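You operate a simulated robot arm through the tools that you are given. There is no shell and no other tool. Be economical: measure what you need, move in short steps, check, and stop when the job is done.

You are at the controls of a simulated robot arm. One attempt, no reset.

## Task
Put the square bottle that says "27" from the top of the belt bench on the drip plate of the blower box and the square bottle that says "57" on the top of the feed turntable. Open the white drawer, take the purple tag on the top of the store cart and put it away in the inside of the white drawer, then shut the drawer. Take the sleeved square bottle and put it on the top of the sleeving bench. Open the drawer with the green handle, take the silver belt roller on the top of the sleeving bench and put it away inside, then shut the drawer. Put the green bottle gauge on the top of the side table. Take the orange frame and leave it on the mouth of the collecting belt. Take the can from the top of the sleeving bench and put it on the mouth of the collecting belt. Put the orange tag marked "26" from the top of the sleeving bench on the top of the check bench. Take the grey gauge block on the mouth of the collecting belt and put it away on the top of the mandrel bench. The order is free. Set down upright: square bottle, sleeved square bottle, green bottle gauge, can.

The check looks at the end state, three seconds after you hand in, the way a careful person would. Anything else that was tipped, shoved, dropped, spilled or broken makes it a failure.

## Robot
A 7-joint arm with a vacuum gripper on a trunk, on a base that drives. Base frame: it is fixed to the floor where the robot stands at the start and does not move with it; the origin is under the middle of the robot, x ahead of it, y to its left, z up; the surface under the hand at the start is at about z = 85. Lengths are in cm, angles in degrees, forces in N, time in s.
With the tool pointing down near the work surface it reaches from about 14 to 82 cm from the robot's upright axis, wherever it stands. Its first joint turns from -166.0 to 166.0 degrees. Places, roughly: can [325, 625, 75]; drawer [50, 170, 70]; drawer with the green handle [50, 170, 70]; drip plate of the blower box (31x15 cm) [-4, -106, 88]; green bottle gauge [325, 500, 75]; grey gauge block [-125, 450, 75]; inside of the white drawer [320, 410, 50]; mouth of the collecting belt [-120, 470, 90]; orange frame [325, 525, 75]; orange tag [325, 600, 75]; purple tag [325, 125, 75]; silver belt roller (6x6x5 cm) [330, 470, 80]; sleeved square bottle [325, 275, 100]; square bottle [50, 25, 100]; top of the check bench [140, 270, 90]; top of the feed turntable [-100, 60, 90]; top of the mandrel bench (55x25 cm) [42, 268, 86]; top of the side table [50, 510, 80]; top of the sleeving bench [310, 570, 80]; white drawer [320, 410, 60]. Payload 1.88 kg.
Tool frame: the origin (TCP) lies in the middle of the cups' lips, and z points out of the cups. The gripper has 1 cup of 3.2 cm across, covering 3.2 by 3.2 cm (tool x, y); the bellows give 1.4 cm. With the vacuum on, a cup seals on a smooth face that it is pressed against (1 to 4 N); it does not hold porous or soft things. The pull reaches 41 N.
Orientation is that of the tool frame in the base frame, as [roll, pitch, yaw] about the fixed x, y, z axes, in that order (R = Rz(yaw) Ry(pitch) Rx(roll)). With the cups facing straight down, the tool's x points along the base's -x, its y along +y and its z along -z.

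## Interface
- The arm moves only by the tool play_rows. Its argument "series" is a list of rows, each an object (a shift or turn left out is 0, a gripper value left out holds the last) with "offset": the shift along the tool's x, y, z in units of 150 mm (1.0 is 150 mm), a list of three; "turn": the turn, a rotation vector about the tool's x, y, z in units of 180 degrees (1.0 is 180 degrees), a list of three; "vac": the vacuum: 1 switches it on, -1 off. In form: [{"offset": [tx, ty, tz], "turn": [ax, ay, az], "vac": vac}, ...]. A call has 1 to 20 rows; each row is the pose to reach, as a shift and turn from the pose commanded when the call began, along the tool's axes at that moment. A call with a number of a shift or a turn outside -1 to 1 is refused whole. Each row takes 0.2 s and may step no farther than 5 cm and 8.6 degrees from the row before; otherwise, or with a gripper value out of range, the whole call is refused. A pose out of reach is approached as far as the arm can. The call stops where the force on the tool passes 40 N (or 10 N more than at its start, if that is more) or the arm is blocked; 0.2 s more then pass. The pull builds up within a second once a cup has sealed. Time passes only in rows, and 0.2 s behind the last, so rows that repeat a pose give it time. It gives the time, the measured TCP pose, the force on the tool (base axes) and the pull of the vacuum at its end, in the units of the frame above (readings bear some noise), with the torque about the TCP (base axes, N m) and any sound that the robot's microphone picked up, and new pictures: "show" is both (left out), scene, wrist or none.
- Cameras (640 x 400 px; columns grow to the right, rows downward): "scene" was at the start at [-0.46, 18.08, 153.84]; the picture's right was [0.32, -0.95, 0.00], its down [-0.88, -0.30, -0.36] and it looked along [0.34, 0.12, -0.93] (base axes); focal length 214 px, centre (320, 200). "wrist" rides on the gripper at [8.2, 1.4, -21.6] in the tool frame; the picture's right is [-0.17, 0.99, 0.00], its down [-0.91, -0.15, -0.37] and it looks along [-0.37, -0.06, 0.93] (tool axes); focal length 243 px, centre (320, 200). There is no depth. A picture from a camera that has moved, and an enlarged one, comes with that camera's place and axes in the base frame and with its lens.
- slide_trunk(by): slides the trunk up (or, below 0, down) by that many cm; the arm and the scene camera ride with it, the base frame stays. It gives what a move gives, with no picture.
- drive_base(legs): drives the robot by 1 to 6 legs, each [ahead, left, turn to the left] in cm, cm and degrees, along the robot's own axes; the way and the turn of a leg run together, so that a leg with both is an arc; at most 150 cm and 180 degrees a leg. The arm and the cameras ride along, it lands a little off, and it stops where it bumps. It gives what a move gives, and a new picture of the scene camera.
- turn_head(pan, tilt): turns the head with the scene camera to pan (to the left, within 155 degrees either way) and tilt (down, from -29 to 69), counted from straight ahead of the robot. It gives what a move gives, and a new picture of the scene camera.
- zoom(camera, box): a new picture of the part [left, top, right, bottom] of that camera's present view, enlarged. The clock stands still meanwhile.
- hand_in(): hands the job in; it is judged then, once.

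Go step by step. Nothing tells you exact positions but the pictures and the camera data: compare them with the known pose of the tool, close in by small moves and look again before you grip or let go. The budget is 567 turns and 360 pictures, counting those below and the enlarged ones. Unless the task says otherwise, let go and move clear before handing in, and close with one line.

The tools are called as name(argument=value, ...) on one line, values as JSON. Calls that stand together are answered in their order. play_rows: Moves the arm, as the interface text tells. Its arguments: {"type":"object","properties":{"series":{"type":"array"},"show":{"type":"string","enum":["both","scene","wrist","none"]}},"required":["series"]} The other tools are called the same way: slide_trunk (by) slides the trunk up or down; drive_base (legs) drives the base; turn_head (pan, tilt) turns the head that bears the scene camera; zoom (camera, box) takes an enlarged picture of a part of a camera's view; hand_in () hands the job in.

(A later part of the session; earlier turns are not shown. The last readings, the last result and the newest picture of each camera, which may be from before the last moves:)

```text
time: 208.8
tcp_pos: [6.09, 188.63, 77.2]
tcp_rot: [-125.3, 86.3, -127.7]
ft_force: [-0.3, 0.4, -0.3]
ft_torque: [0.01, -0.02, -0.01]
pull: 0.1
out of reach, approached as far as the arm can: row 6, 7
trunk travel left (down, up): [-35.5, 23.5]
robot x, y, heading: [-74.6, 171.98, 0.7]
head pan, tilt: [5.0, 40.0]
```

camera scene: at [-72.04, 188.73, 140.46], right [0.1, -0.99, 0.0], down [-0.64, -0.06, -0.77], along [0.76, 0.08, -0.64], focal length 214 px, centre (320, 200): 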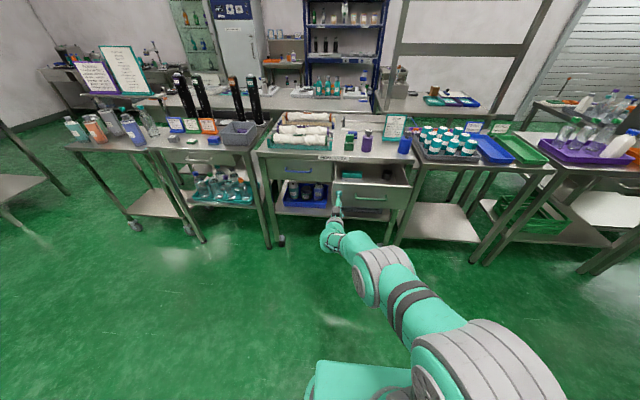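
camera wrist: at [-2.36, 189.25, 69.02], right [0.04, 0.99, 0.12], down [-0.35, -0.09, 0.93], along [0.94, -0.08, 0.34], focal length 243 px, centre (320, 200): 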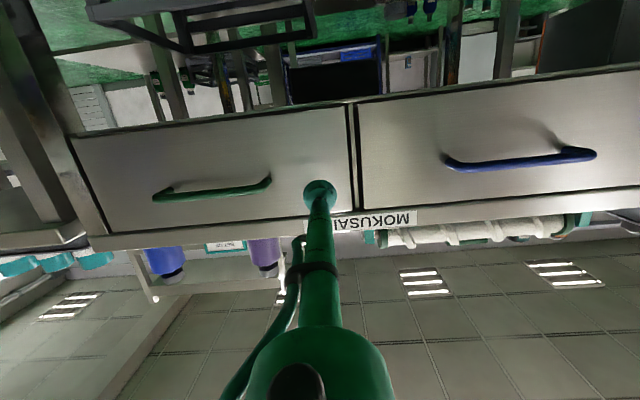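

The drawer is open about 20 cm, with free room at its front middle. Now I raise the trunk and fold the tool back to pointing down.

slide_trunk(by=23)

play_rows(series=[{"turn": [0, 0.04, 0]}, {"offset": [0, 0, -0.05], "turn": [0, 0.08, 0]}, {"offset": [0, 0, -0.1], "turn": [0, 0.12, 0]}, {"offset": [0, 0, -0.2], "turn": [0, 0.16, 0]}, {"offset": [0, 0, -0.3], "turn": [0, 0.2, 0]}, {"offset": [0, 0, -0.4], "turn": [0, 0.24, 0]}, {"offset": [0, 0, -0.5], "turn": [0, 0.28, 0]}, {"offset": [0, 0, -0.6], "turn": [0, 0.32, 0]}, {"offset": [0, 0, -0.7], "turn": [0, 0.36, 0]}, {"offset": [0, 0, -0.8], "turn": [0, 0.4, 0]}, {"offset": [0, 0, -0.9], "turn": [0, 0.44, 0]}, {"offset": [0, 0, -1.0], "turn": [0, 0.48, 0]}], show="both")

```text
time: 211.2
tcp_pos: [6.2, 188.73, 100.07]
tcp_rot: [-125.1, 86.4, -127.5]
ft_force: [0.1, -0.8, -0.8]
ft_torque: [0.01, 0.04, -0.02]
pull: 0.1
trunk travel left (down, up): [-58.5, 0.5]
robot x, y, heading: [-74.62, 171.81, 0.7]
head pan, tilt: [5.0, 40.0]
```

```text
time: 213.8
tcp_pos: [-8.87, 189.38, 100.68]
tcp_rot: [-177.1, 1.4, 177.7]
ft_force: [-1.0, 0.0, 0.4]
ft_torque: [0.03, 0.01, 0.01]
pull: 0.0
trunk travel left (down, up): [-58.5, 0.5]
robot x, y, heading: [-74.51, 172.0, 0.7]
head pan, tilt: [5.0, 40.0]
camera scene: at [-72.06, 188.79, 163.45], right [0.1, -1.0, 0.0], down [-0.64, -0.06, -0.77], along [0.76, 0.08, -0.64], focal length 214 px, centre (320, 200)
camera wrist: at [-17.44, 192.22, 122.02], right [0.21, 0.98, -0.05], down [0.9, -0.17, 0.4], along [0.39, -0.13, -0.91], focal length 243 px, centre (320, 200)
```

scene: 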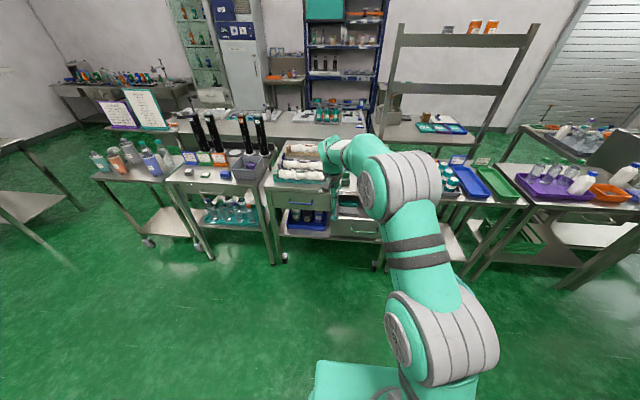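
wrist: 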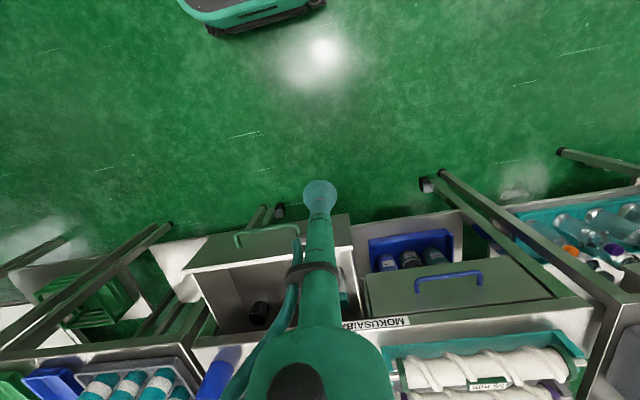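

play_rows(series=[{"offset": [0.2, 0, -0.2], "turn": [-0.0164, 0.007, -0.0128]}, {"offset": [0.4, -0.15, -0.35], "turn": [-0.0164, 0.007, -0.0128]}, {"offset": [0.6, -0.35, -0.5], "turn": [-0.0164, 0.007, -0.0128]}, {"offset": [0.8, -0.55, -0.65], "turn": [-0.0164, 0.007, -0.0128]}, {"offset": [1.0, -0.75, -0.8], "turn": [-0.0164, 0.007, -0.0128]}, {"offset": [1.0, -0.95, -0.8], "turn": [-0.0164, 0.007, -0.0128]}], show="none")

play_rows(series=[{"offset": [0.2, 0, 0]}, {"offset": [0.4, 0, 0]}, {"offset": [0.6, 0, 0]}], show="none")

drive_base(legs=[[8, 0, 0], [0, 0, 45], [0, 0, 44]])

```text
time: 215.2
tcp_pos: [-24.65, 176.38, 112.89]
tcp_rot: [-180.0, 0.1, 179.9]
ft_force: [-0.2, 0.1, 0.1]
ft_torque: [-0.01, -0.01, -0.01]
pull: 0.1
trunk travel left (down, up): [-58.5, 0.5]
robot x, y, heading: [-74.57, 171.47, 0.9]
head pan, tilt: [5.0, 40.0]
```

```text
time: 216.1
tcp_pos: [-33.76, 176.31, 112.95]
tcp_rot: [180.0, 0.2, 179.9]
ft_force: [-0.2, 0.2, -0.7]
ft_torque: [0.01, 0.04, 0.01]
pull: 0.0
trunk travel left (down, up): [-58.5, 0.5]
robot x, y, heading: [-74.58, 171.36, 0.8]
head pan, tilt: [5.0, 40.0]
```

```text
time: 221.2
tcp_pos: [-70.44, 212.81, 112.94]
tcp_rot: [-179.8, 0.2, -91.3]
ft_force: [-0.1, 1.2, -1.2]
ft_torque: [-0.01, -0.02, 0.03]
pull: 0.1
trunk travel left (down, up): [-58.5, 0.5]
robot x, y, heading: [-66.82, 171.77, 89.3]
head pan, tilt: [5.0, 40.0]
camera scene: at [-83.54, 174.37, 163.45], right [1.0, 0.08, 0.0], down [0.05, -0.64, -0.77], along [-0.06, 0.76, -0.64], focal length 214 px, centre (320, 200)
```

scene: 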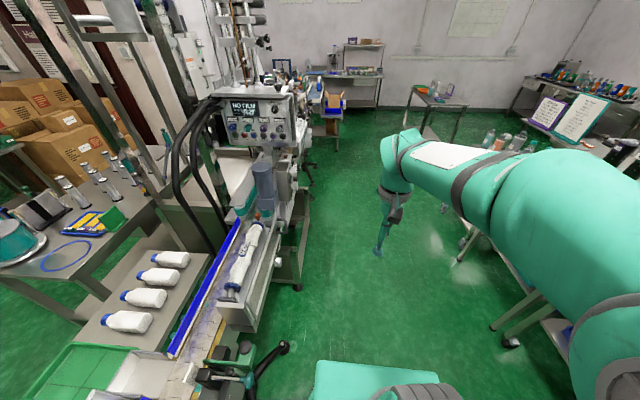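

drive_base(legs=[[0, -33, 0], [150, 0, 0], [90, 0, 0]])

turn_head(pan=-80, tilt=25)

```text
time: 234.6
tcp_pos: [-36.33, 450.42, 112.98]
tcp_rot: [-179.8, 0.1, -90.9]
ft_force: [-0.9, -0.9, 0.6]
ft_torque: [-0.01, 0.01, 0.02]
pull: 0.2
trunk travel left (down, up): [-58.5, 0.5]
robot x, y, heading: [-32.46, 409.86, 89.6]
head pan, tilt: [5.0, 40.0]
camera scene: at [-49.3, 412.04, 163.45], right [1.0, 0.08, 0.0], down [0.05, -0.64, -0.77], along [-0.06, 0.76, -0.64], focal length 214 px, centre (320, 200)
```

scene: 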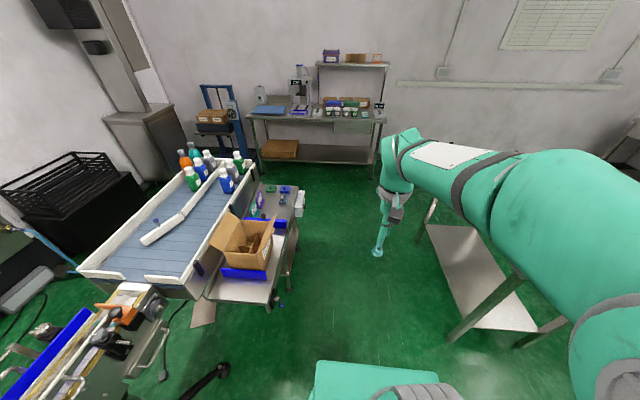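

```text
time: 236.2
tcp_pos: [-36.35, 450.48, 112.94]
tcp_rot: [-179.9, 0.2, -91.1]
ft_force: [0.5, 0.2, -0.1]
ft_torque: [0.01, 0.01, -0.02]
pull: 0.2
trunk travel left (down, up): [-58.5, 0.5]
robot x, y, heading: [-32.52, 409.52, 89.7]
head pan, tilt: [-80.0, 25.0]
camera scene: at [-39.52, 405.13, 165.78], right [0.17, -0.99, 0.0], down [-0.42, -0.07, -0.91], along [0.89, 0.15, -0.42], focal length 214 px, centre (320, 200)
```

scene: 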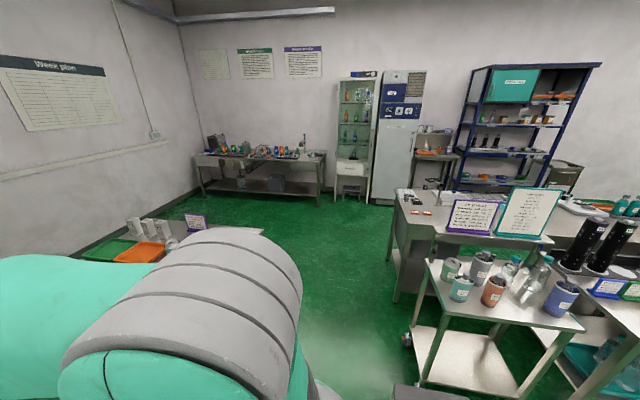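

I can see the way: sleeving bench at about (310, 570), the glass cabinet with the white drawer at about (325, 412). I'll drive straight across at y≈411.

drive_base(legs=[[0, 0, -45], [0, 0, -45], [0, 1, 0], [150, 0, 0], [90, 0, 0]])

turn_head(pan=0, tilt=25)

turn_head(pan=50, tilt=25)

turn_head(pan=-60, tilt=25)

```text
time: 252.4
tcp_pos: [248.32, 416.67, 112.88]
tcp_rot: [-179.9, 0.2, 179.7]
ft_force: [-0.3, 0.2, 0.1]
ft_torque: [0.0, -0.01, 0.0]
pull: 0.0
trunk travel left (down, up): [-58.5, 0.5]
robot x, y, heading: [207.69, 412.01, 0.4]
head pan, tilt: [-80.0, 25.0]
camera scene: at [203.15, 419.42, 165.79], right [-0.98, -0.18, 0.0], down [-0.08, 0.42, -0.91], along [0.16, -0.89, -0.42], focal length 214 px, centre (320, 200)
```

scene: 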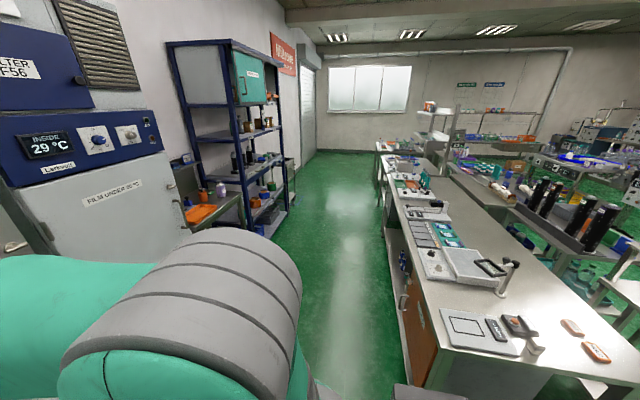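

```text
time: 254.0
tcp_pos: [248.31, 416.72, 112.93]
tcp_rot: [-179.8, 0.1, 179.8]
ft_force: [-1.4, 0.0, 0.2]
ft_torque: [0.03, 0.01, 0.0]
pull: 0.0
trunk travel left (down, up): [-58.5, 0.5]
robot x, y, heading: [207.19, 412.17, 0.8]
head pan, tilt: [0.0, 25.0]
camera scene: at [210.68, 428.55, 165.79], right [0.01, -1.0, 0.0], down [-0.42, 0.0, -0.91], along [0.91, 0.01, -0.42], focal length 214 px, centre (320, 200)
```

scene: 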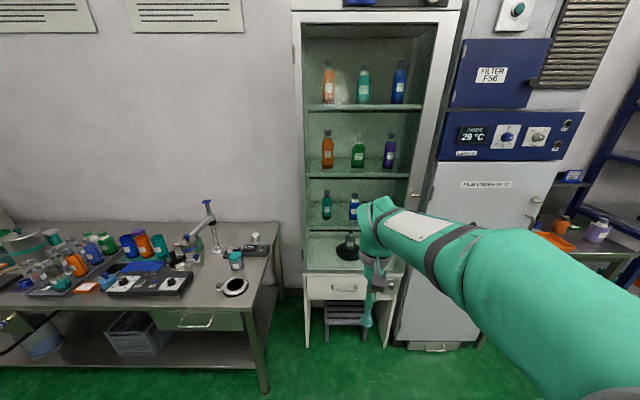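

```text
time: 255.1
tcp_pos: [248.2, 416.61, 112.93]
tcp_rot: [-179.9, 0.2, 179.6]
ft_force: [0.1, -0.3, 0.3]
ft_torque: [0.03, -0.01, 0.04]
pull: 0.1
trunk travel left (down, up): [-58.5, 0.5]
robot x, y, heading: [207.3, 412.08, 0.5]
head pan, tilt: [50.0, 25.0]
camera scene: at [207.34, 435.59, 165.79], right [0.77, -0.64, 0.0], down [-0.27, -0.33, -0.91], along [0.58, 0.7, -0.42], focal length 214 px, centre (320, 200)
```

scene: 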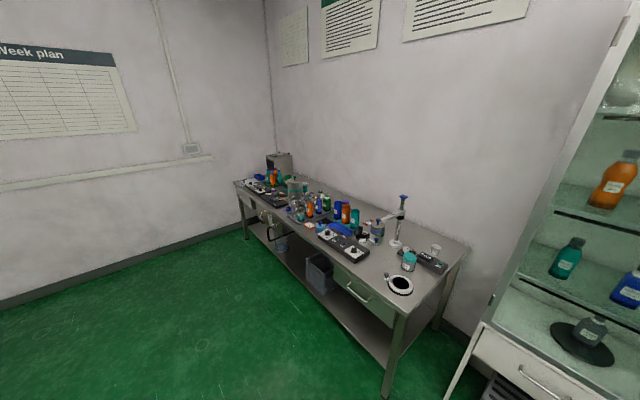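

```text
time: 257.0
tcp_pos: [248.21, 416.66, 112.93]
tcp_rot: [-180.0, 0.3, 179.7]
ft_force: [0.5, 0.1, 1.0]
ft_torque: [0.01, 0.03, 0.0]
pull: 0.1
trunk travel left (down, up): [-58.5, 0.5]
robot x, y, heading: [207.72, 412.29, 0.7]
head pan, tilt: [-60.0, 25.0]
camera scene: at [206.14, 420.55, 165.79], right [-0.86, -0.51, 0.0], down [-0.21, 0.36, -0.91], along [0.46, -0.78, -0.42], focal length 214 px, centre (320, 200)
```

scene: 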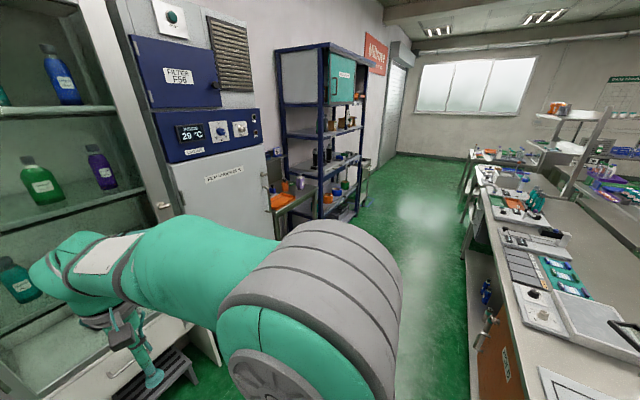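

Now I'll move in front of the sleeving bench to study what's on it.

drive_base(legs=[[0, 120, 0]])

turn_head(pan=5, tilt=38)

zoom(camera="scene", box=[60, 90, 380, 290])

```text
time: 263.1
tcp_pos: [247.47, 535.6, 112.96]
tcp_rot: [-179.9, 0.2, 179.4]
ft_force: [0.3, 0.4, -0.6]
ft_torque: [0.02, -0.03, 0.01]
pull: 0.1
trunk travel left (down, up): [-58.5, 0.5]
robot x, y, heading: [206.84, 531.47, 0.2]
head pan, tilt: [-60.0, 25.0]
camera scene: at [205.53, 539.75, 165.79], right [-0.86, -0.5, 0.0], down [-0.21, 0.37, -0.91], along [0.46, -0.78, -0.42], focal length 214 px, centre (320, 200)
```

scene: 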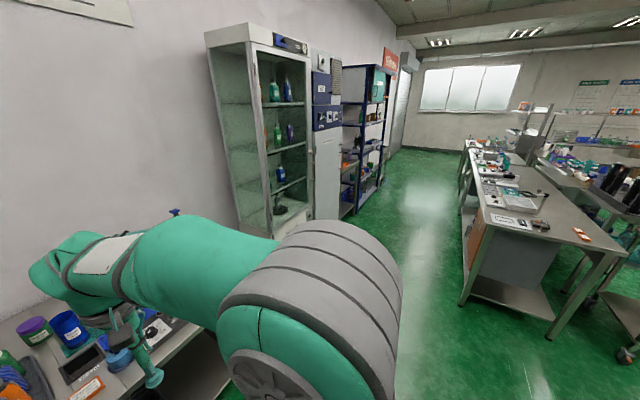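

```text
time: 264.4
tcp_pos: [247.44, 535.69, 112.94]
tcp_rot: [-179.8, 0.2, 179.5]
ft_force: [0.4, -0.2, -1.0]
ft_torque: [-0.02, -0.03, -0.01]
pull: 0.0
trunk travel left (down, up): [-58.5, 0.5]
robot x, y, heading: [206.57, 531.08, 0.0]
head pan, tilt: [5.0, 38.0]
camera scene: at [209.5, 548.48, 163.75], right [0.09, -1.0, 0.0], down [-0.61, -0.05, -0.79], along [0.79, 0.07, -0.62], focal length 214 px, centre (320, 200)
```

scene: 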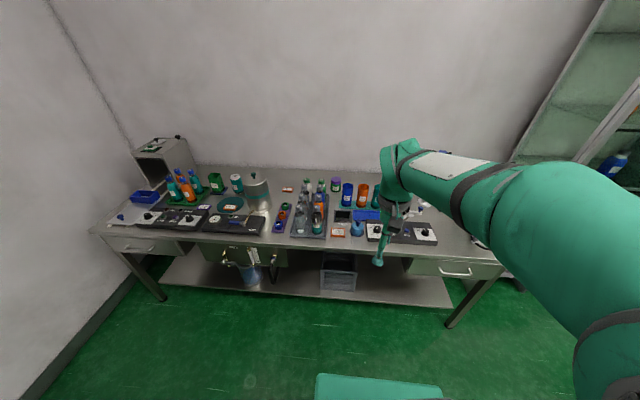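

```text
2.00 times, centred on (220, 190) of scene
camera zoom: at [209.5, 548.48, 163.75], right [0.09, -1.0, 0.0], down [-0.61, -0.05, -0.79], along [0.79, 0.07, -0.62], focal length 429 px, centre (520, 220)
```

zoom: 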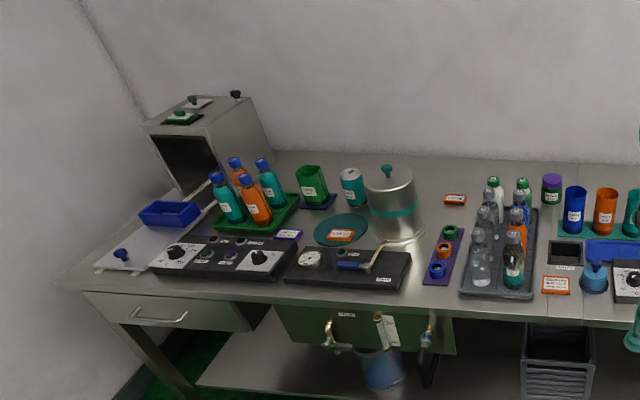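

drive_base(legs=[[32, 0, 0]])

turn_head(pan=30, tilt=50)

zoom(camera="wrist", box=[0, 0, 640, 400])

```text
time: 266.6
tcp_pos: [279.76, 536.09, 112.98]
tcp_rot: [-179.9, 0.2, 179.7]
ft_force: [0.7, -0.2, -0.3]
ft_torque: [0.0, 0.02, 0.01]
pull: 0.1
trunk travel left (down, up): [-58.5, 0.5]
robot x, y, heading: [238.82, 531.62, 0.3]
head pan, tilt: [5.0, 38.0]
camera scene: at [241.56, 548.65, 163.75], right [0.09, -1.0, 0.0], down [-0.61, -0.06, -0.79], along [0.78, 0.07, -0.62], focal length 214 px, centre (320, 200)
```

scene: 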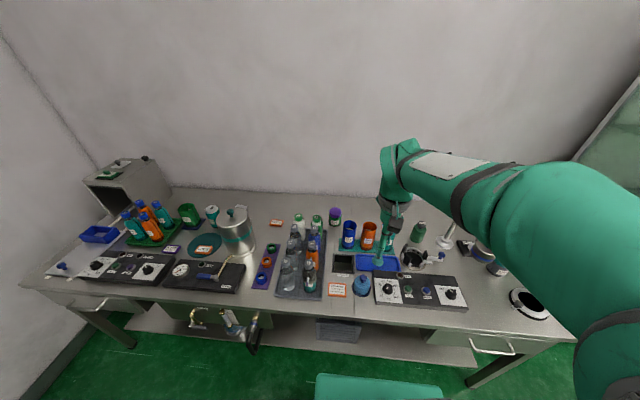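

```text
time: 267.5
tcp_pos: [279.62, 536.02, 112.88]
tcp_rot: [-179.9, 0.3, 179.6]
ft_force: [0.2, 0.1, 0.5]
ft_torque: [0.01, -0.01, -0.01]
pull: 0.1
trunk travel left (down, up): [-58.5, 0.5]
robot x, y, heading: [238.97, 531.27, 0.4]
head pan, tilt: [30.0, 50.0]
camera scene: at [239.59, 551.73, 162.04], right [0.5, -0.86, 0.0], down [-0.66, -0.39, -0.64], along [0.56, 0.32, -0.77], focal length 214 px, centre (320, 200)
```

scene: 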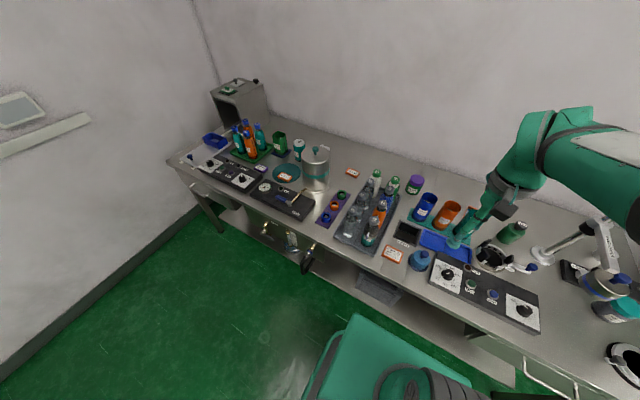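

```text
1.00 times, centred on (320, 200) of wrist (not enlarged: the box is as wide or as high as the picture)
camera zoom: at [271.51, 537.48, 134.56], right [0.17, 0.98, 0.0], down [0.91, -0.16, 0.38], along [0.37, -0.07, -0.93], focal length 243 px, centre (320, 200)
```

zoom: 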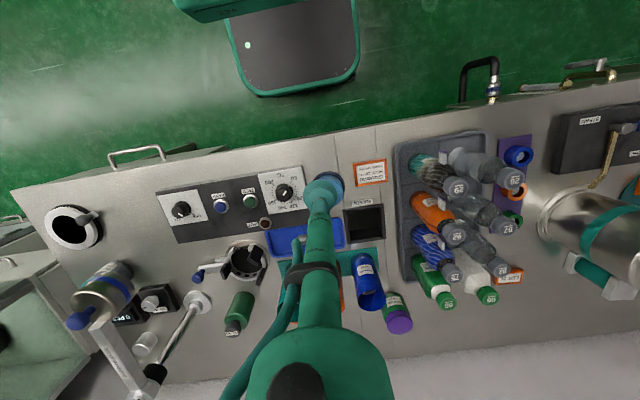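

zoom(camera="scene", box=[190, 70, 430, 220])

zoom(camera="scene", box=[370, 180, 640, 350])

zoom(camera="scene", box=[300, 150, 500, 275])

zoom(camera="wrist", box=[20, 150, 340, 370])

```text
2.67 times, centred on (310, 145) of scene
camera zoom: at [239.59, 551.73, 162.04], right [0.5, -0.86, 0.0], down [-0.66, -0.39, -0.64], along [0.56, 0.32, -0.77], focal length 572 px, centre (347, 347)
```

zoom: 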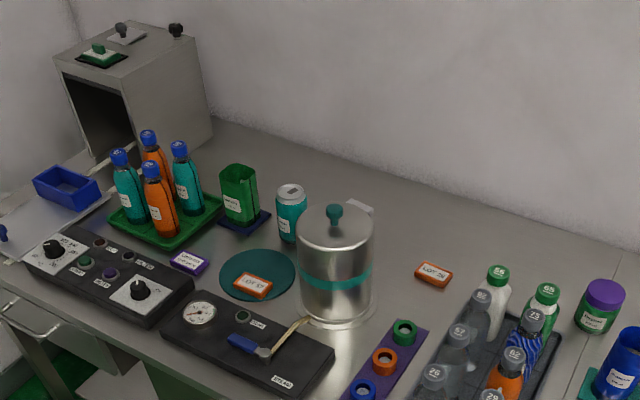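

```text
2.35 times, centred on (505, 265) of scene
camera zoom: at [239.59, 551.73, 162.04], right [0.5, -0.86, 0.0], down [-0.66, -0.39, -0.64], along [0.56, 0.32, -0.77], focal length 505 px, centre (-115, 47)
```

zoom: 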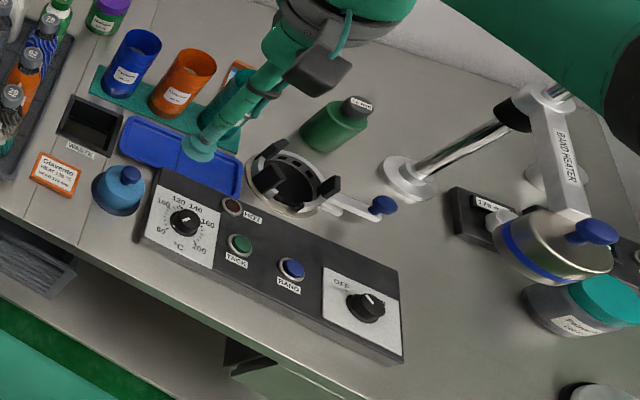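

```text
3.20 times, centred on (400, 212) of scene
camera zoom: at [239.59, 551.73, 162.04], right [0.5, -0.86, 0.0], down [-0.66, -0.39, -0.64], along [0.56, 0.32, -0.77], focal length 686 px, centre (64, 160)
```

zoom: 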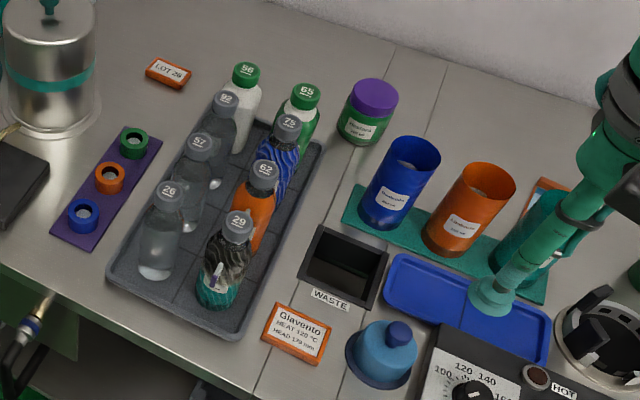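

```text
1.82 times, centred on (180, 260) of wrist
camera zoom: at [271.51, 537.48, 134.56], right [0.17, 0.98, 0.0], down [0.91, -0.16, 0.38], along [0.37, -0.07, -0.93], focal length 441 px, centre (574, 91)
```

zoom: 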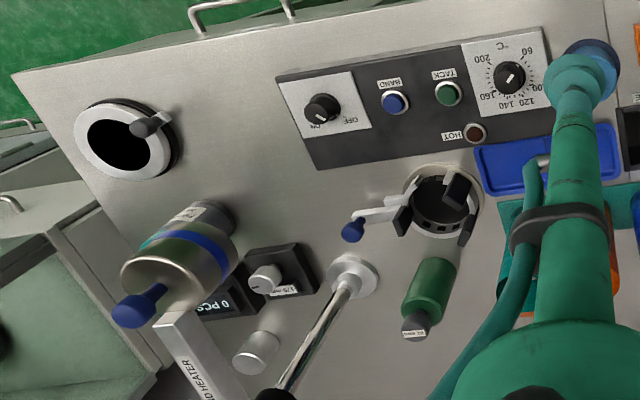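

zoom(camera="scene", box=[270, 155, 370, 195])

turn_head(pan=-20, tilt=50)

```text
6.40 times, centred on (320, 175) of scene
camera zoom: at [239.59, 551.73, 162.04], right [0.5, -0.86, 0.0], down [-0.66, -0.39, -0.64], along [0.56, 0.32, -0.77], focal length 1373 px, centre (320, 360)
```

zoom: 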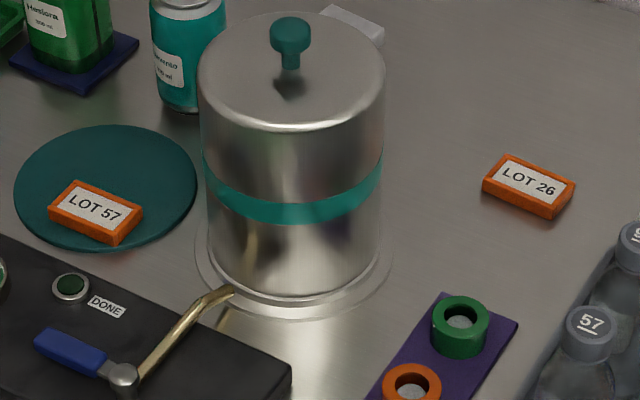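

```text
time: 268.6
tcp_pos: [279.71, 536.08, 112.99]
tcp_rot: [-179.9, 0.2, 179.5]
ft_force: [-0.6, 0.2, 0.0]
ft_torque: [0.0, 0.01, 0.04]
pull: 0.1
trunk travel left (down, up): [-58.5, 0.5]
robot x, y, heading: [239.2, 531.47, 0.4]
head pan, tilt: [-20.0, 50.0]
camera scene: at [240.2, 545.26, 162.04], right [-0.34, -0.94, 0.0], down [-0.72, 0.26, -0.64], along [0.61, -0.22, -0.77], focal length 214 px, centre (320, 200)
```

scene: 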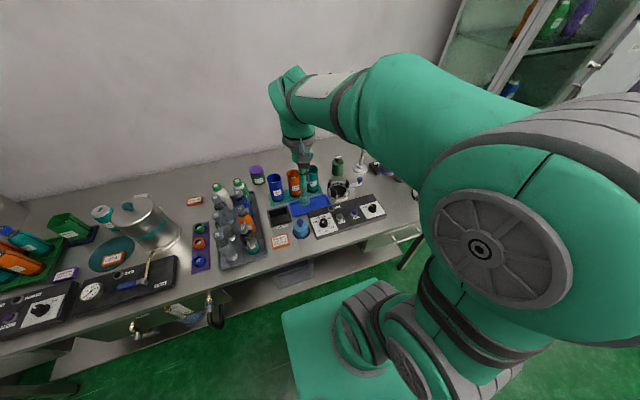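

The tag "LOT 26" is at about (318, 578) and the teal can at about (314, 607). I'll drive left and start with the can and the tag.

drive_base(legs=[[0, 48, 0]])

play_rows(series=[{"offset": [-0.2, 0, -0.1]}, {"offset": [-0.4, 0, -0.2]}, {"offset": [-0.6, 0, -0.3]}, {"offset": [-0.8, 0, -0.3]}], show="both")

```text
time: 271.5
tcp_pos: [279.59, 584.51, 112.91]
tcp_rot: [-179.9, 0.2, 179.3]
ft_force: [-0.5, -0.3, 0.2]
ft_torque: [0.0, 0.0, -0.01]
pull: 0.0
trunk travel left (down, up): [-58.5, 0.5]
robot x, y, heading: [238.46, 579.86, 0.1]
head pan, tilt: [-20.0, 50.0]
camera scene: at [240.09, 593.94, 162.03], right [-0.34, -0.94, 0.0], down [-0.72, 0.26, -0.64], along [0.6, -0.22, -0.77], focal length 214 px, centre (320, 200)
```

scene: 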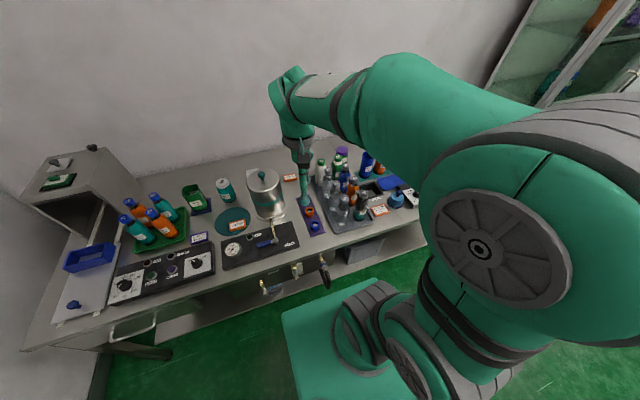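

```text
time: 272.5
tcp_pos: [291.46, 584.35, 117.4]
tcp_rot: [-179.9, 0.1, 179.3]
ft_force: [0.5, 0.1, -0.7]
ft_torque: [0.04, 0.01, 0.0]
pull: 0.1
trunk travel left (down, up): [-58.5, 0.5]
robot x, y, heading: [238.84, 580.17, 0.1]
head pan, tilt: [-20.0, 50.0]
camera scene: at [240.12, 593.93, 162.03], right [-0.34, -0.94, 0.0], down [-0.72, 0.26, -0.64], along [0.6, -0.22, -0.77], focal length 214 px, centre (320, 200)
camera wrist: at [283.4, 585.84, 139.06], right [0.18, 0.98, 0.0], down [0.91, -0.16, 0.38], along [0.37, -0.07, -0.93], focal length 243 px, centre (320, 200)
```

scene: 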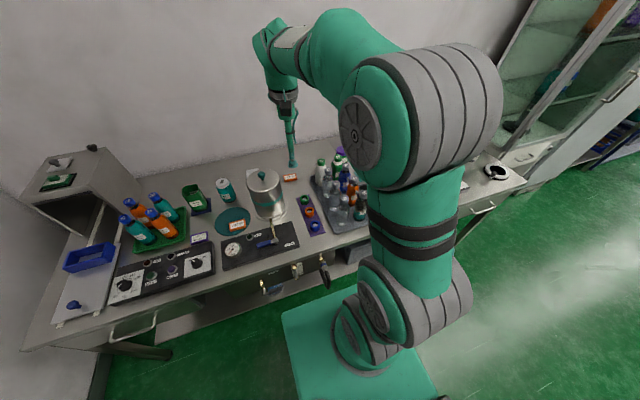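
wrist: 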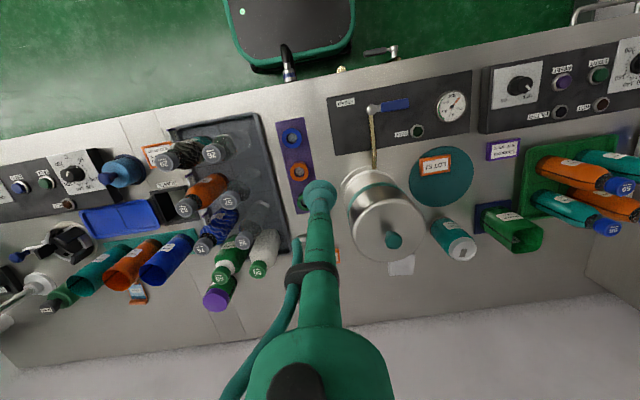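

The orange frame shows at the rear of the bench. First the can: top at about (316, 609, 96). I'll retract, shift left, and approach.

play_rows(series=[{"offset": [0.25, 0, 0]}, {"offset": [0.5, 0, 0]}, {"offset": [0.75, 0, 0]}], show="none")

drive_base(legs=[[0, 24, 0]])

play_rows(series=[{"offset": [-0.25, 0, 0]}, {"offset": [-0.5, 0, 0]}, {"offset": [-0.75, 0, 0]}, {"offset": [-1.0, 0, 0]}], show="none")

play_rows(series=[{"offset": [-0.25, 0, 0]}, {"offset": [-0.5, 0, 0]}, {"offset": [-0.75, 0, 0]}, {"offset": [-1.0, 0, 0]}, {"offset": [-1.0, 0, 0]}], show="wrist")

```text
time: 273.3
tcp_pos: [280.33, 584.35, 117.37]
tcp_rot: [-179.9, 0.3, 179.3]
ft_force: [0.5, 0.5, -0.2]
ft_torque: [0.03, -0.01, 0.0]
pull: 0.1
trunk travel left (down, up): [-58.5, 0.5]
robot x, y, heading: [238.71, 580.11, -0.1]
head pan, tilt: [-20.0, 50.0]
```

```text
time: 275.1
tcp_pos: [280.19, 608.32, 117.57]
tcp_rot: [-179.9, 0.1, 179.3]
ft_force: [0.3, -0.6, 0.5]
ft_torque: [-0.02, -0.01, 0.0]
pull: 0.1
trunk travel left (down, up): [-58.5, 0.5]
robot x, y, heading: [238.61, 604.15, 0.3]
head pan, tilt: [-20.0, 50.0]
camera scene: at [240.06, 617.97, 162.03], right [-0.34, -0.94, 0.0], down [-0.72, 0.26, -0.64], along [0.6, -0.22, -0.77], focal length 214 px, centre (320, 200)
```

scene: 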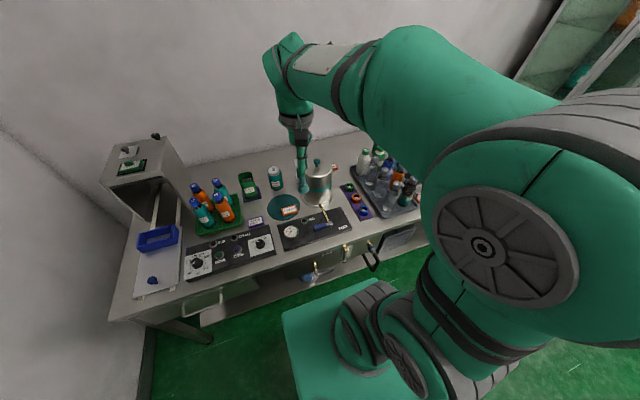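

```text
time: 276.1
tcp_pos: [295.38, 608.22, 117.58]
tcp_rot: [-179.9, 0.2, 179.4]
ft_force: [-0.6, 0.4, -0.3]
ft_torque: [0.01, -0.01, 0.03]
pull: 0.0
trunk travel left (down, up): [-58.5, 0.5]
robot x, y, heading: [238.47, 604.36, -0.0]
head pan, tilt: [-20.0, 50.0]
```

```text
time: 277.3
tcp_pos: [310.35, 607.91, 117.48]
tcp_rot: [-180.0, 0.1, 179.3]
ft_force: [-0.8, -0.4, -0.5]
ft_torque: [-0.04, 0.01, 0.0]
pull: 0.0
trunk travel left (down, up): [-58.5, 0.5]
robot x, y, heading: [238.71, 604.35, 0.2]
head pan, tilt: [-20.0, 50.0]
camera wrist: at [302.1, 609.52, 139.11], right [0.18, 0.98, 0.0], down [0.91, -0.16, 0.38], along [0.37, -0.07, -0.93], focal length 243 px, centre (320, 200)
```

wrist: 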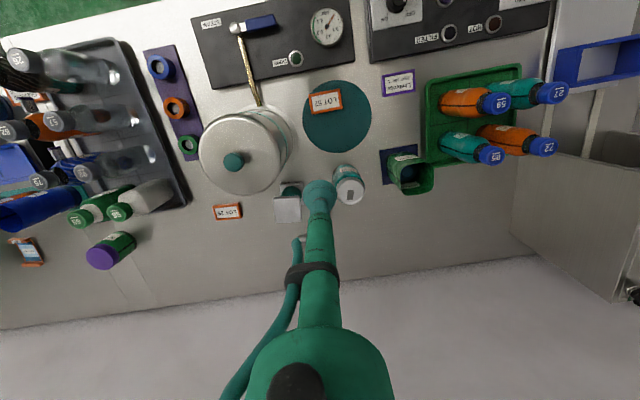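

Re-triangulated: the can's top is at about (320, 612.4, 90.5), as this bench is lower. I'll drive 5 cm closer and move over it.

drive_base(legs=[[5, 3, 0]])

play_rows(series=[{"offset": [-0.15, 0.03, 0.1]}, {"offset": [-0.3, 0.07, 0.3]}, {"offset": [-0.3, 0.07, 0.6]}, {"offset": [-0.3, 0.07, 0.9]}, {"offset": [-0.3, 0.07, 1.0]}, {"offset": [-0.3, 0.07, 1.0]}], show="wrist")

zoom(camera="wrist", box=[240, 110, 400, 210])

```text
time: 278.3
tcp_pos: [315.35, 611.11, 117.26]
tcp_rot: [-179.9, 0.1, 179.3]
ft_force: [-0.1, 0.6, -0.7]
ft_torque: [-0.03, -0.01, -0.03]
pull: 0.0
trunk travel left (down, up): [-58.5, 0.5]
robot x, y, heading: [243.46, 607.07, 0.0]
head pan, tilt: [-20.0, 50.0]
camera scene: at [245.17, 621.0, 162.03], right [-0.34, -0.94, 0.0], down [-0.72, 0.26, -0.64], along [0.6, -0.22, -0.77], focal length 214 px, centre (320, 200)
```

scene: 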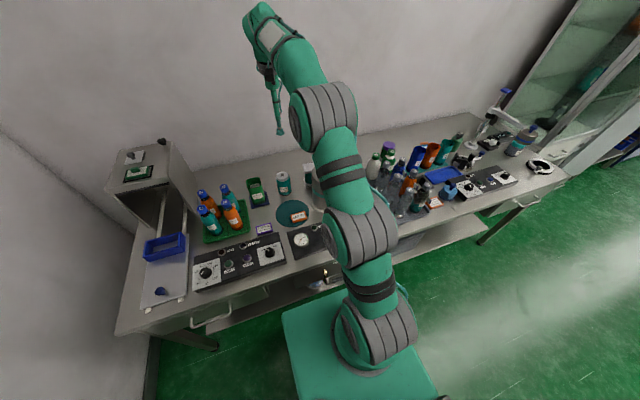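

```text
time: 279.7
tcp_pos: [319.78, 611.96, 102.42]
tcp_rot: [-180.0, 0.2, 179.3]
ft_force: [0.9, 0.2, 0.1]
ft_torque: [-0.01, -0.03, -0.01]
pull: 0.1
trunk travel left (down, up): [-58.5, 0.5]
robot x, y, heading: [243.67, 607.4, -0.0]
head pan, tilt: [-20.0, 50.0]
camera wrist: at [311.69, 613.53, 124.05], right [0.18, 0.98, 0.0], down [0.91, -0.16, 0.38], along [0.37, -0.07, -0.93], focal length 243 px, centre (320, 200)
```

wrist: 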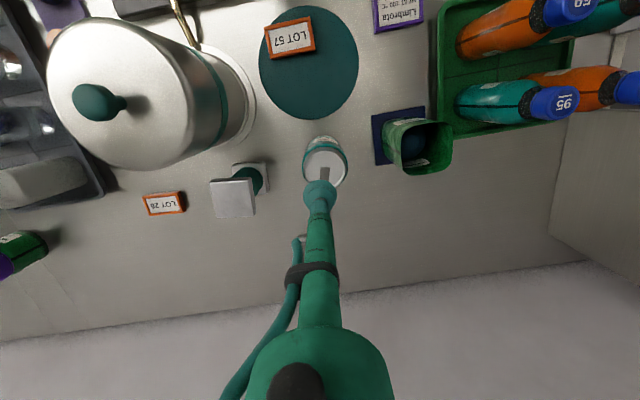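

```text
4.00 times, centred on (320, 160) of wrist
camera zoom: at [311.69, 613.53, 124.05], right [0.18, 0.98, 0.0], down [0.91, -0.16, 0.38], along [0.37, -0.07, -0.93], focal length 970 px, centre (320, 360)
```

zoom: 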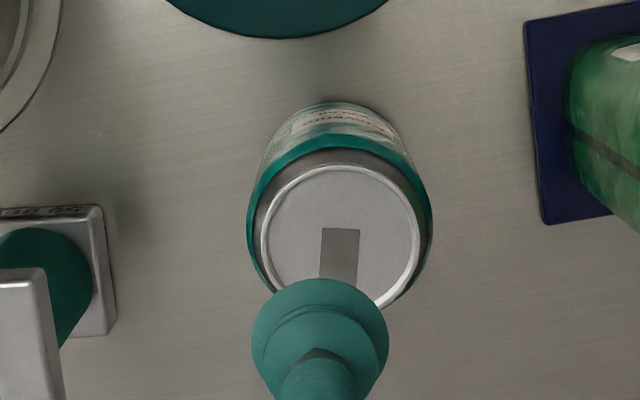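

The can has a flat recessed lid with a tab. I'll aim at the lid's centre, (320.6, 612.5), and come down.

play_rows(series=[{"offset": [-0.05, 0.035, 0.3]}, {"offset": [-0.05, 0.035, 0.6]}, {"offset": [-0.05, 0.035, 0.66]}, {"offset": [-0.05, 0.035, 0.66]}], show="none")

zoom(camera="wrist", box=[240, 130, 400, 230])

```text
time: 280.7
tcp_pos: [320.61, 612.56, 92.57]
tcp_rot: [-179.9, 0.1, 179.3]
ft_force: [0.6, 0.3, -1.1]
ft_torque: [-0.02, 0.02, -0.02]
pull: 0.0
trunk travel left (down, up): [-58.5, 0.5]
robot x, y, heading: [243.93, 607.42, 0.2]
head pan, tilt: [-20.0, 50.0]
```

```text
4.00 times, centred on (320, 180) of wrist
camera zoom: at [312.42, 614.07, 114.14], right [0.18, 0.98, 0.0], down [0.91, -0.16, 0.38], along [0.37, -0.07, -0.93], focal length 970 px, centre (320, 280)
```

zoom: 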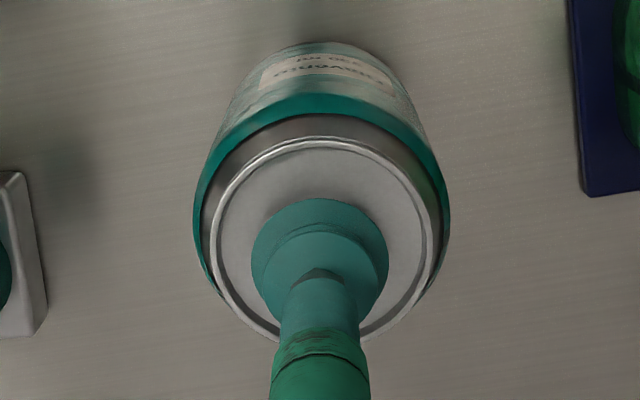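

play_rows(series=[{"offset": [0, 0, 0.03], "vac": 1}, {"offset": [0, 0, 0.06]}, {"offset": [0, 0, 0.09]}, {"offset": [0, 0, 0.09]}], show="none")

play_rows(series=[{"offset": [0, 0, 0.02]}, {"offset": [0, 0, 0.04]}, {"offset": [0, 0, 0.04]}], show="none")

```text
time: 281.7
tcp_pos: [320.61, 612.5, 91.62]
tcp_rot: [180.0, 0.6, 179.3]
ft_force: [-2.3, 0.4, 30.3]
ft_torque: [0.01, 0.0, -0.2]
pull: 40.8
trunk travel left (down, up): [-58.5, 0.5]
robot x, y, heading: [243.28, 607.5, -0.1]
head pan, tilt: [-20.0, 50.0]
```

```text
time: 282.5
tcp_pos: [320.58, 612.6, 90.78]
tcp_rot: [180.0, 0.4, 179.3]
ft_force: [4.7, 1.0, 29.6]
ft_torque: [0.01, -0.05, 0.05]
pull: 40.1
trunk travel left (down, up): [-58.5, 0.5]
robot x, y, heading: [243.36, 607.08, -0.1]
head pan, tilt: [-20.0, 50.0]
```

Sealed. Lift and retract.

play_rows(series=[{"offset": [0, 0, -0.05]}, {"offset": [0, 0, -0.1]}, {"offset": [0, 0, -0.25]}, {"offset": [0, 0, -0.5]}, {"offset": [0, 0, -0.75]}, {"offset": [0, 0, -1]}, {"offset": [0.1, 0.05, -1]}, {"offset": [0.35, 0.05, -1]}, {"offset": [0.6, 0.05, -1]}, {"offset": [0.85, 0.05, -1]}, {"offset": [0.99, 0.05, -1]}], show="wrist")

play_rows(series=[{"offset": [0.2, 0, -0.2]}, {"offset": [0.45, 0, -0.4]}, {"offset": [0.65, 0, -0.6]}, {"offset": [0.9, 0, -0.6]}, {"offset": [1, 0, -0.6]}], show="none")

```text
time: 284.9
tcp_pos: [305.71, 613.43, 105.68]
tcp_rot: [179.9, 0.2, 179.2]
ft_force: [-0.3, 0.3, -3.3]
ft_torque: [0.01, 0.0, 0.01]
pull: 40.5
trunk travel left (down, up): [-58.5, 0.5]
robot x, y, heading: [243.77, 607.08, -0.0]
head pan, tilt: [-20.0, 50.0]
camera wrist: at [297.52, 614.98, 127.22], right [0.18, 0.98, 0.0], down [0.91, -0.16, 0.38], along [0.37, -0.07, -0.93], focal length 243 px, centre (320, 200)
```

wrist: 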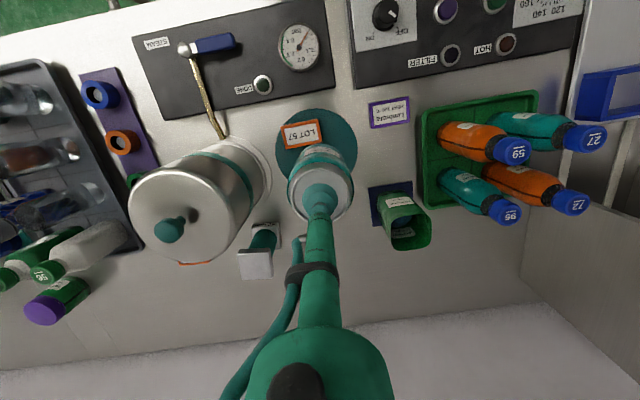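

```text
time: 286.1
tcp_pos: [290.71, 613.65, 114.49]
tcp_rot: [-179.9, 0.2, 179.3]
ft_force: [-0.1, -0.3, -2.8]
ft_torque: [0.02, -0.03, 0.01]
pull: 40.7
trunk travel left (down, up): [-58.5, 0.5]
robot x, y, heading: [243.56, 607.37, 0.1]
head pan, tilt: [-20.0, 50.0]
```

drive_base(legs=[[-40, 0, 0], [0, -98, 0], [0, -98, 0], [-120, 0, 0], [-117, 0, 0]])

drive_base(legs=[[0, 0, 45], [0, 0, 45], [0, 42, 0]])

```text
time: 309.1
tcp_pos: [14.82, 418.51, 114.47]
tcp_rot: [-180.0, 0.1, 179.5]
ft_force: [-0.2, 0.3, -4.5]
ft_torque: [0.0, -0.02, 0.0]
pull: 41.4
trunk travel left (down, up): [-58.5, 0.5]
robot x, y, heading: [-32.05, 412.06, 0.3]
head pan, tilt: [-20.0, 50.0]
camera scene: at [-30.77, 425.6, 162.04], right [-0.34, -0.94, 0.0], down [-0.72, 0.26, -0.64], along [0.61, -0.22, -0.77], focal length 214 px, centre (320, 200)
```

scene: 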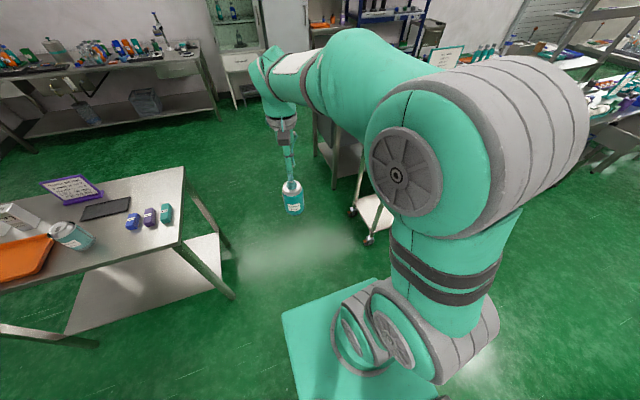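

```text
time: 315.8
tcp_pos: [-80.98, 458.73, 114.59]
tcp_rot: [-179.8, 0.1, -90.4]
ft_force: [-0.2, -0.3, -3.0]
ft_torque: [0.01, 0.01, 0.0]
pull: 40.6
trunk travel left (down, up): [-58.5, 0.5]
robot x, y, heading: [-74.78, 411.75, 90.6]
head pan, tilt: [-20.0, 50.0]
camera scene: at [-87.89, 412.75, 162.03], right [0.94, -0.34, 0.0], down [-0.26, -0.72, -0.64], along [0.22, 0.61, -0.77], focal length 214 px, centre (320, 200)
```

scene: 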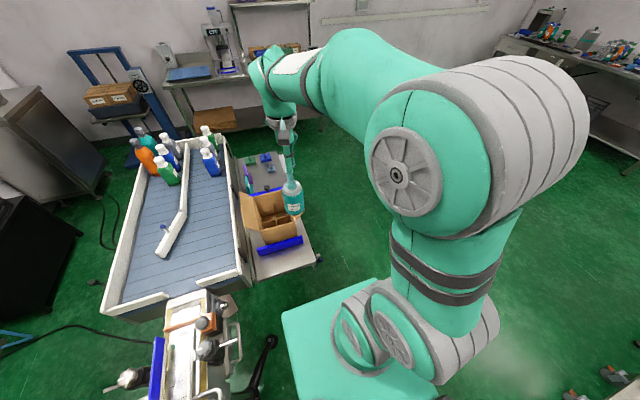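

I'll carry the can up and round the carton to the mouth, to the spot where the grey block stood (-137, 457.5).

play_rows(series=[{"offset": [0.1, 0, -0.25]}, {"offset": [0.35, 0, -0.25]}, {"offset": [0.6, 0, -0.25]}, {"offset": [0.85, 0, -0.25]}, {"offset": [0.95, 0.22, -0.25]}, {"offset": [0.95, 0.5, -0.25]}, {"offset": [0.95, 0.75, -0.25]}, {"offset": [0.95, 1.0, -0.25]}], show="none")

play_rows(series=[{"offset": [0, 0.25, 0]}, {"offset": [0, 0.5, 0]}, {"offset": [0, 0.75, 0]}, {"offset": [0, 1.0, 0]}], show="none")

play_rows(series=[{"offset": [0, 0.25, 0]}, {"offset": [-0.1, 0.5, 0]}, {"offset": [-0.2, 0.75, 0]}, {"offset": [-0.3, 0.98, 0]}, {"offset": [-0.3, 0.98, 0]}], show="wrist")

```text
time: 317.6
tcp_pos: [-96.13, 444.47, 118.27]
tcp_rot: [-179.9, 0.1, -90.5]
ft_force: [-0.3, -0.5, -3.3]
ft_torque: [0.03, 0.01, -0.01]
pull: 40.6
trunk travel left (down, up): [-58.5, 0.5]
robot x, y, heading: [-74.35, 411.7, 90.3]
head pan, tilt: [-20.0, 50.0]
```

```text
time: 318.6
tcp_pos: [-111.22, 444.61, 118.19]
tcp_rot: [-179.9, 0.0, -90.4]
ft_force: [0.1, 0.5, -3.0]
ft_torque: [0.02, -0.01, 0.01]
pull: 41.0
trunk travel left (down, up): [-58.5, 0.5]
robot x, y, heading: [-74.45, 411.85, 90.6]
head pan, tilt: [-20.0, 50.0]
```

```text
time: 319.8
tcp_pos: [-125.72, 449.17, 118.25]
tcp_rot: [-179.9, 0.1, -90.3]
ft_force: [0.1, 0.3, -3.3]
ft_torque: [-0.02, -0.01, 0.02]
pull: 40.6
trunk travel left (down, up): [-58.5, 0.5]
robot x, y, heading: [-74.23, 411.35, 90.3]
head pan, tilt: [-20.0, 50.0]
camera wrist: at [-127.18, 441.03, 139.84], right [-0.99, 0.17, 0.0], down [0.16, 0.91, 0.38], along [0.07, 0.37, -0.93], focal length 243 px, centre (320, 200)
```

wrist: 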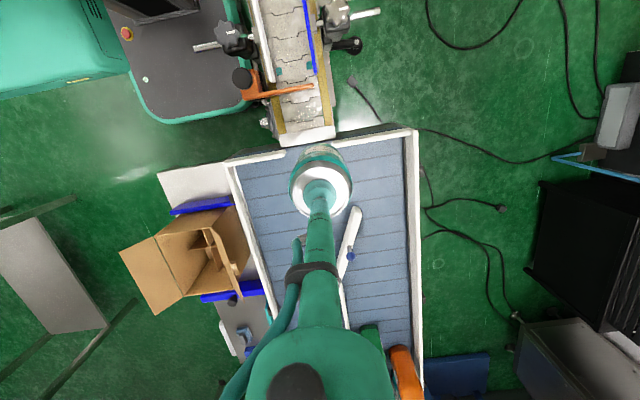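

play_rows(series=[{"offset": [-0.14, 0.16, 0.05]}, {"offset": [-0.28, 0.33, 0.2]}, {"offset": [-0.42, 0.5, 0.35]}, {"offset": [-0.55, 0.65, 0.55]}, {"offset": [-0.55, 0.65, 0.85]}, {"offset": [-0.55, 0.65, 1.0]}, {"offset": [-0.55, 0.65, 1.0]}], show="wrist")

```text
time: 321.4
tcp_pos: [-135.46, 457.58, 103.3]
tcp_rot: [-180.0, 0.1, -90.4]
ft_force: [0.4, -0.4, -2.9]
ft_torque: [-0.04, 0.0, -0.01]
pull: 40.7
trunk travel left (down, up): [-58.5, 0.5]
robot x, y, heading: [-73.91, 411.45, 90.3]
head pan, tilt: [-20.0, 50.0]
camera wrist: at [-136.78, 449.4, 124.85], right [-0.99, 0.17, 0.0], down [0.16, 0.91, 0.38], along [0.07, 0.37, -0.93], focal length 243 px, centre (320, 200)
```

wrist: 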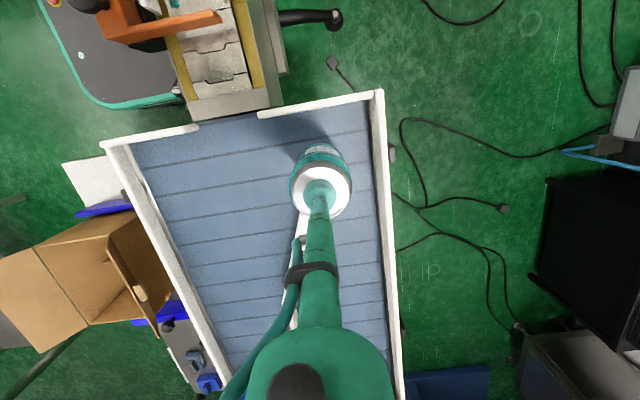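

play_rows(series=[{"offset": [0, 0, 0.15]}, {"offset": [0, 0, 0.3]}, {"offset": [0, 0, 0.3]}], show="none")

play_rows(series=[{"offset": [0, 0, 0.03]}, {"offset": [0, 0, 0.06]}, {"offset": [0, 0, 0.06]}], show="none")

play_rows(series=[{"offset": [0, 0, 0.03]}, {"offset": [0, 0, 0.06]}, {"offset": [0, 0, 0.06]}], show="wrist")

```text
time: 322.2
tcp_pos: [-135.44, 457.56, 98.77]
tcp_rot: [-179.9, 0.1, -90.4]
ft_force: [0.1, 0.1, -3.8]
ft_torque: [0.03, 0.02, -0.03]
pull: 40.5
trunk travel left (down, up): [-58.5, 0.5]
robot x, y, heading: [-74.41, 411.6, 90.3]
head pan, tilt: [-20.0, 50.0]
```

```text
time: 323.0
tcp_pos: [-135.4, 457.62, 98.08]
tcp_rot: [179.9, 0.3, -90.5]
ft_force: [1.0, 1.4, 6.6]
ft_torque: [-0.09, -0.05, 0.02]
pull: 40.3
trunk travel left (down, up): [-58.5, 0.5]
robot x, y, heading: [-74.35, 411.71, 90.5]
head pan, tilt: [-20.0, 50.0]
```

```text
time: 323.8
tcp_pos: [-135.43, 457.76, 97.41]
tcp_rot: [179.7, 0.4, -90.4]
ft_force: [-1.8, 7.3, 30.6]
ft_torque: [-0.07, 0.02, -0.02]
pull: 40.7
trunk travel left (down, up): [-58.5, 0.5]
robot x, y, heading: [-74.31, 411.41, 90.3]
head pan, tilt: [-20.0, 50.0]
camera wrist: at [-136.62, 449.34, 118.98], right [-0.99, 0.17, 0.01], down [0.16, 0.91, 0.38], along [0.06, 0.38, -0.92], focal length 243 px, centre (320, 200)
```

wrist: 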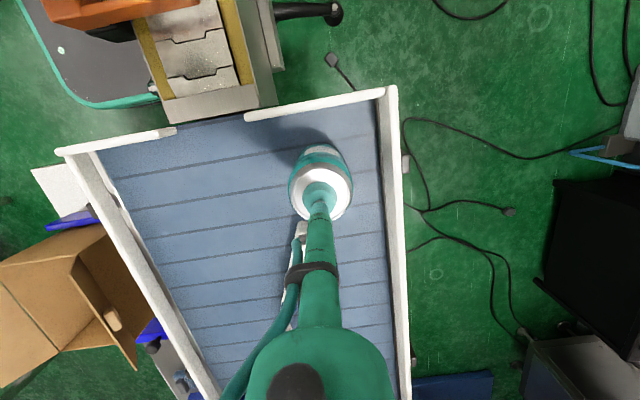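

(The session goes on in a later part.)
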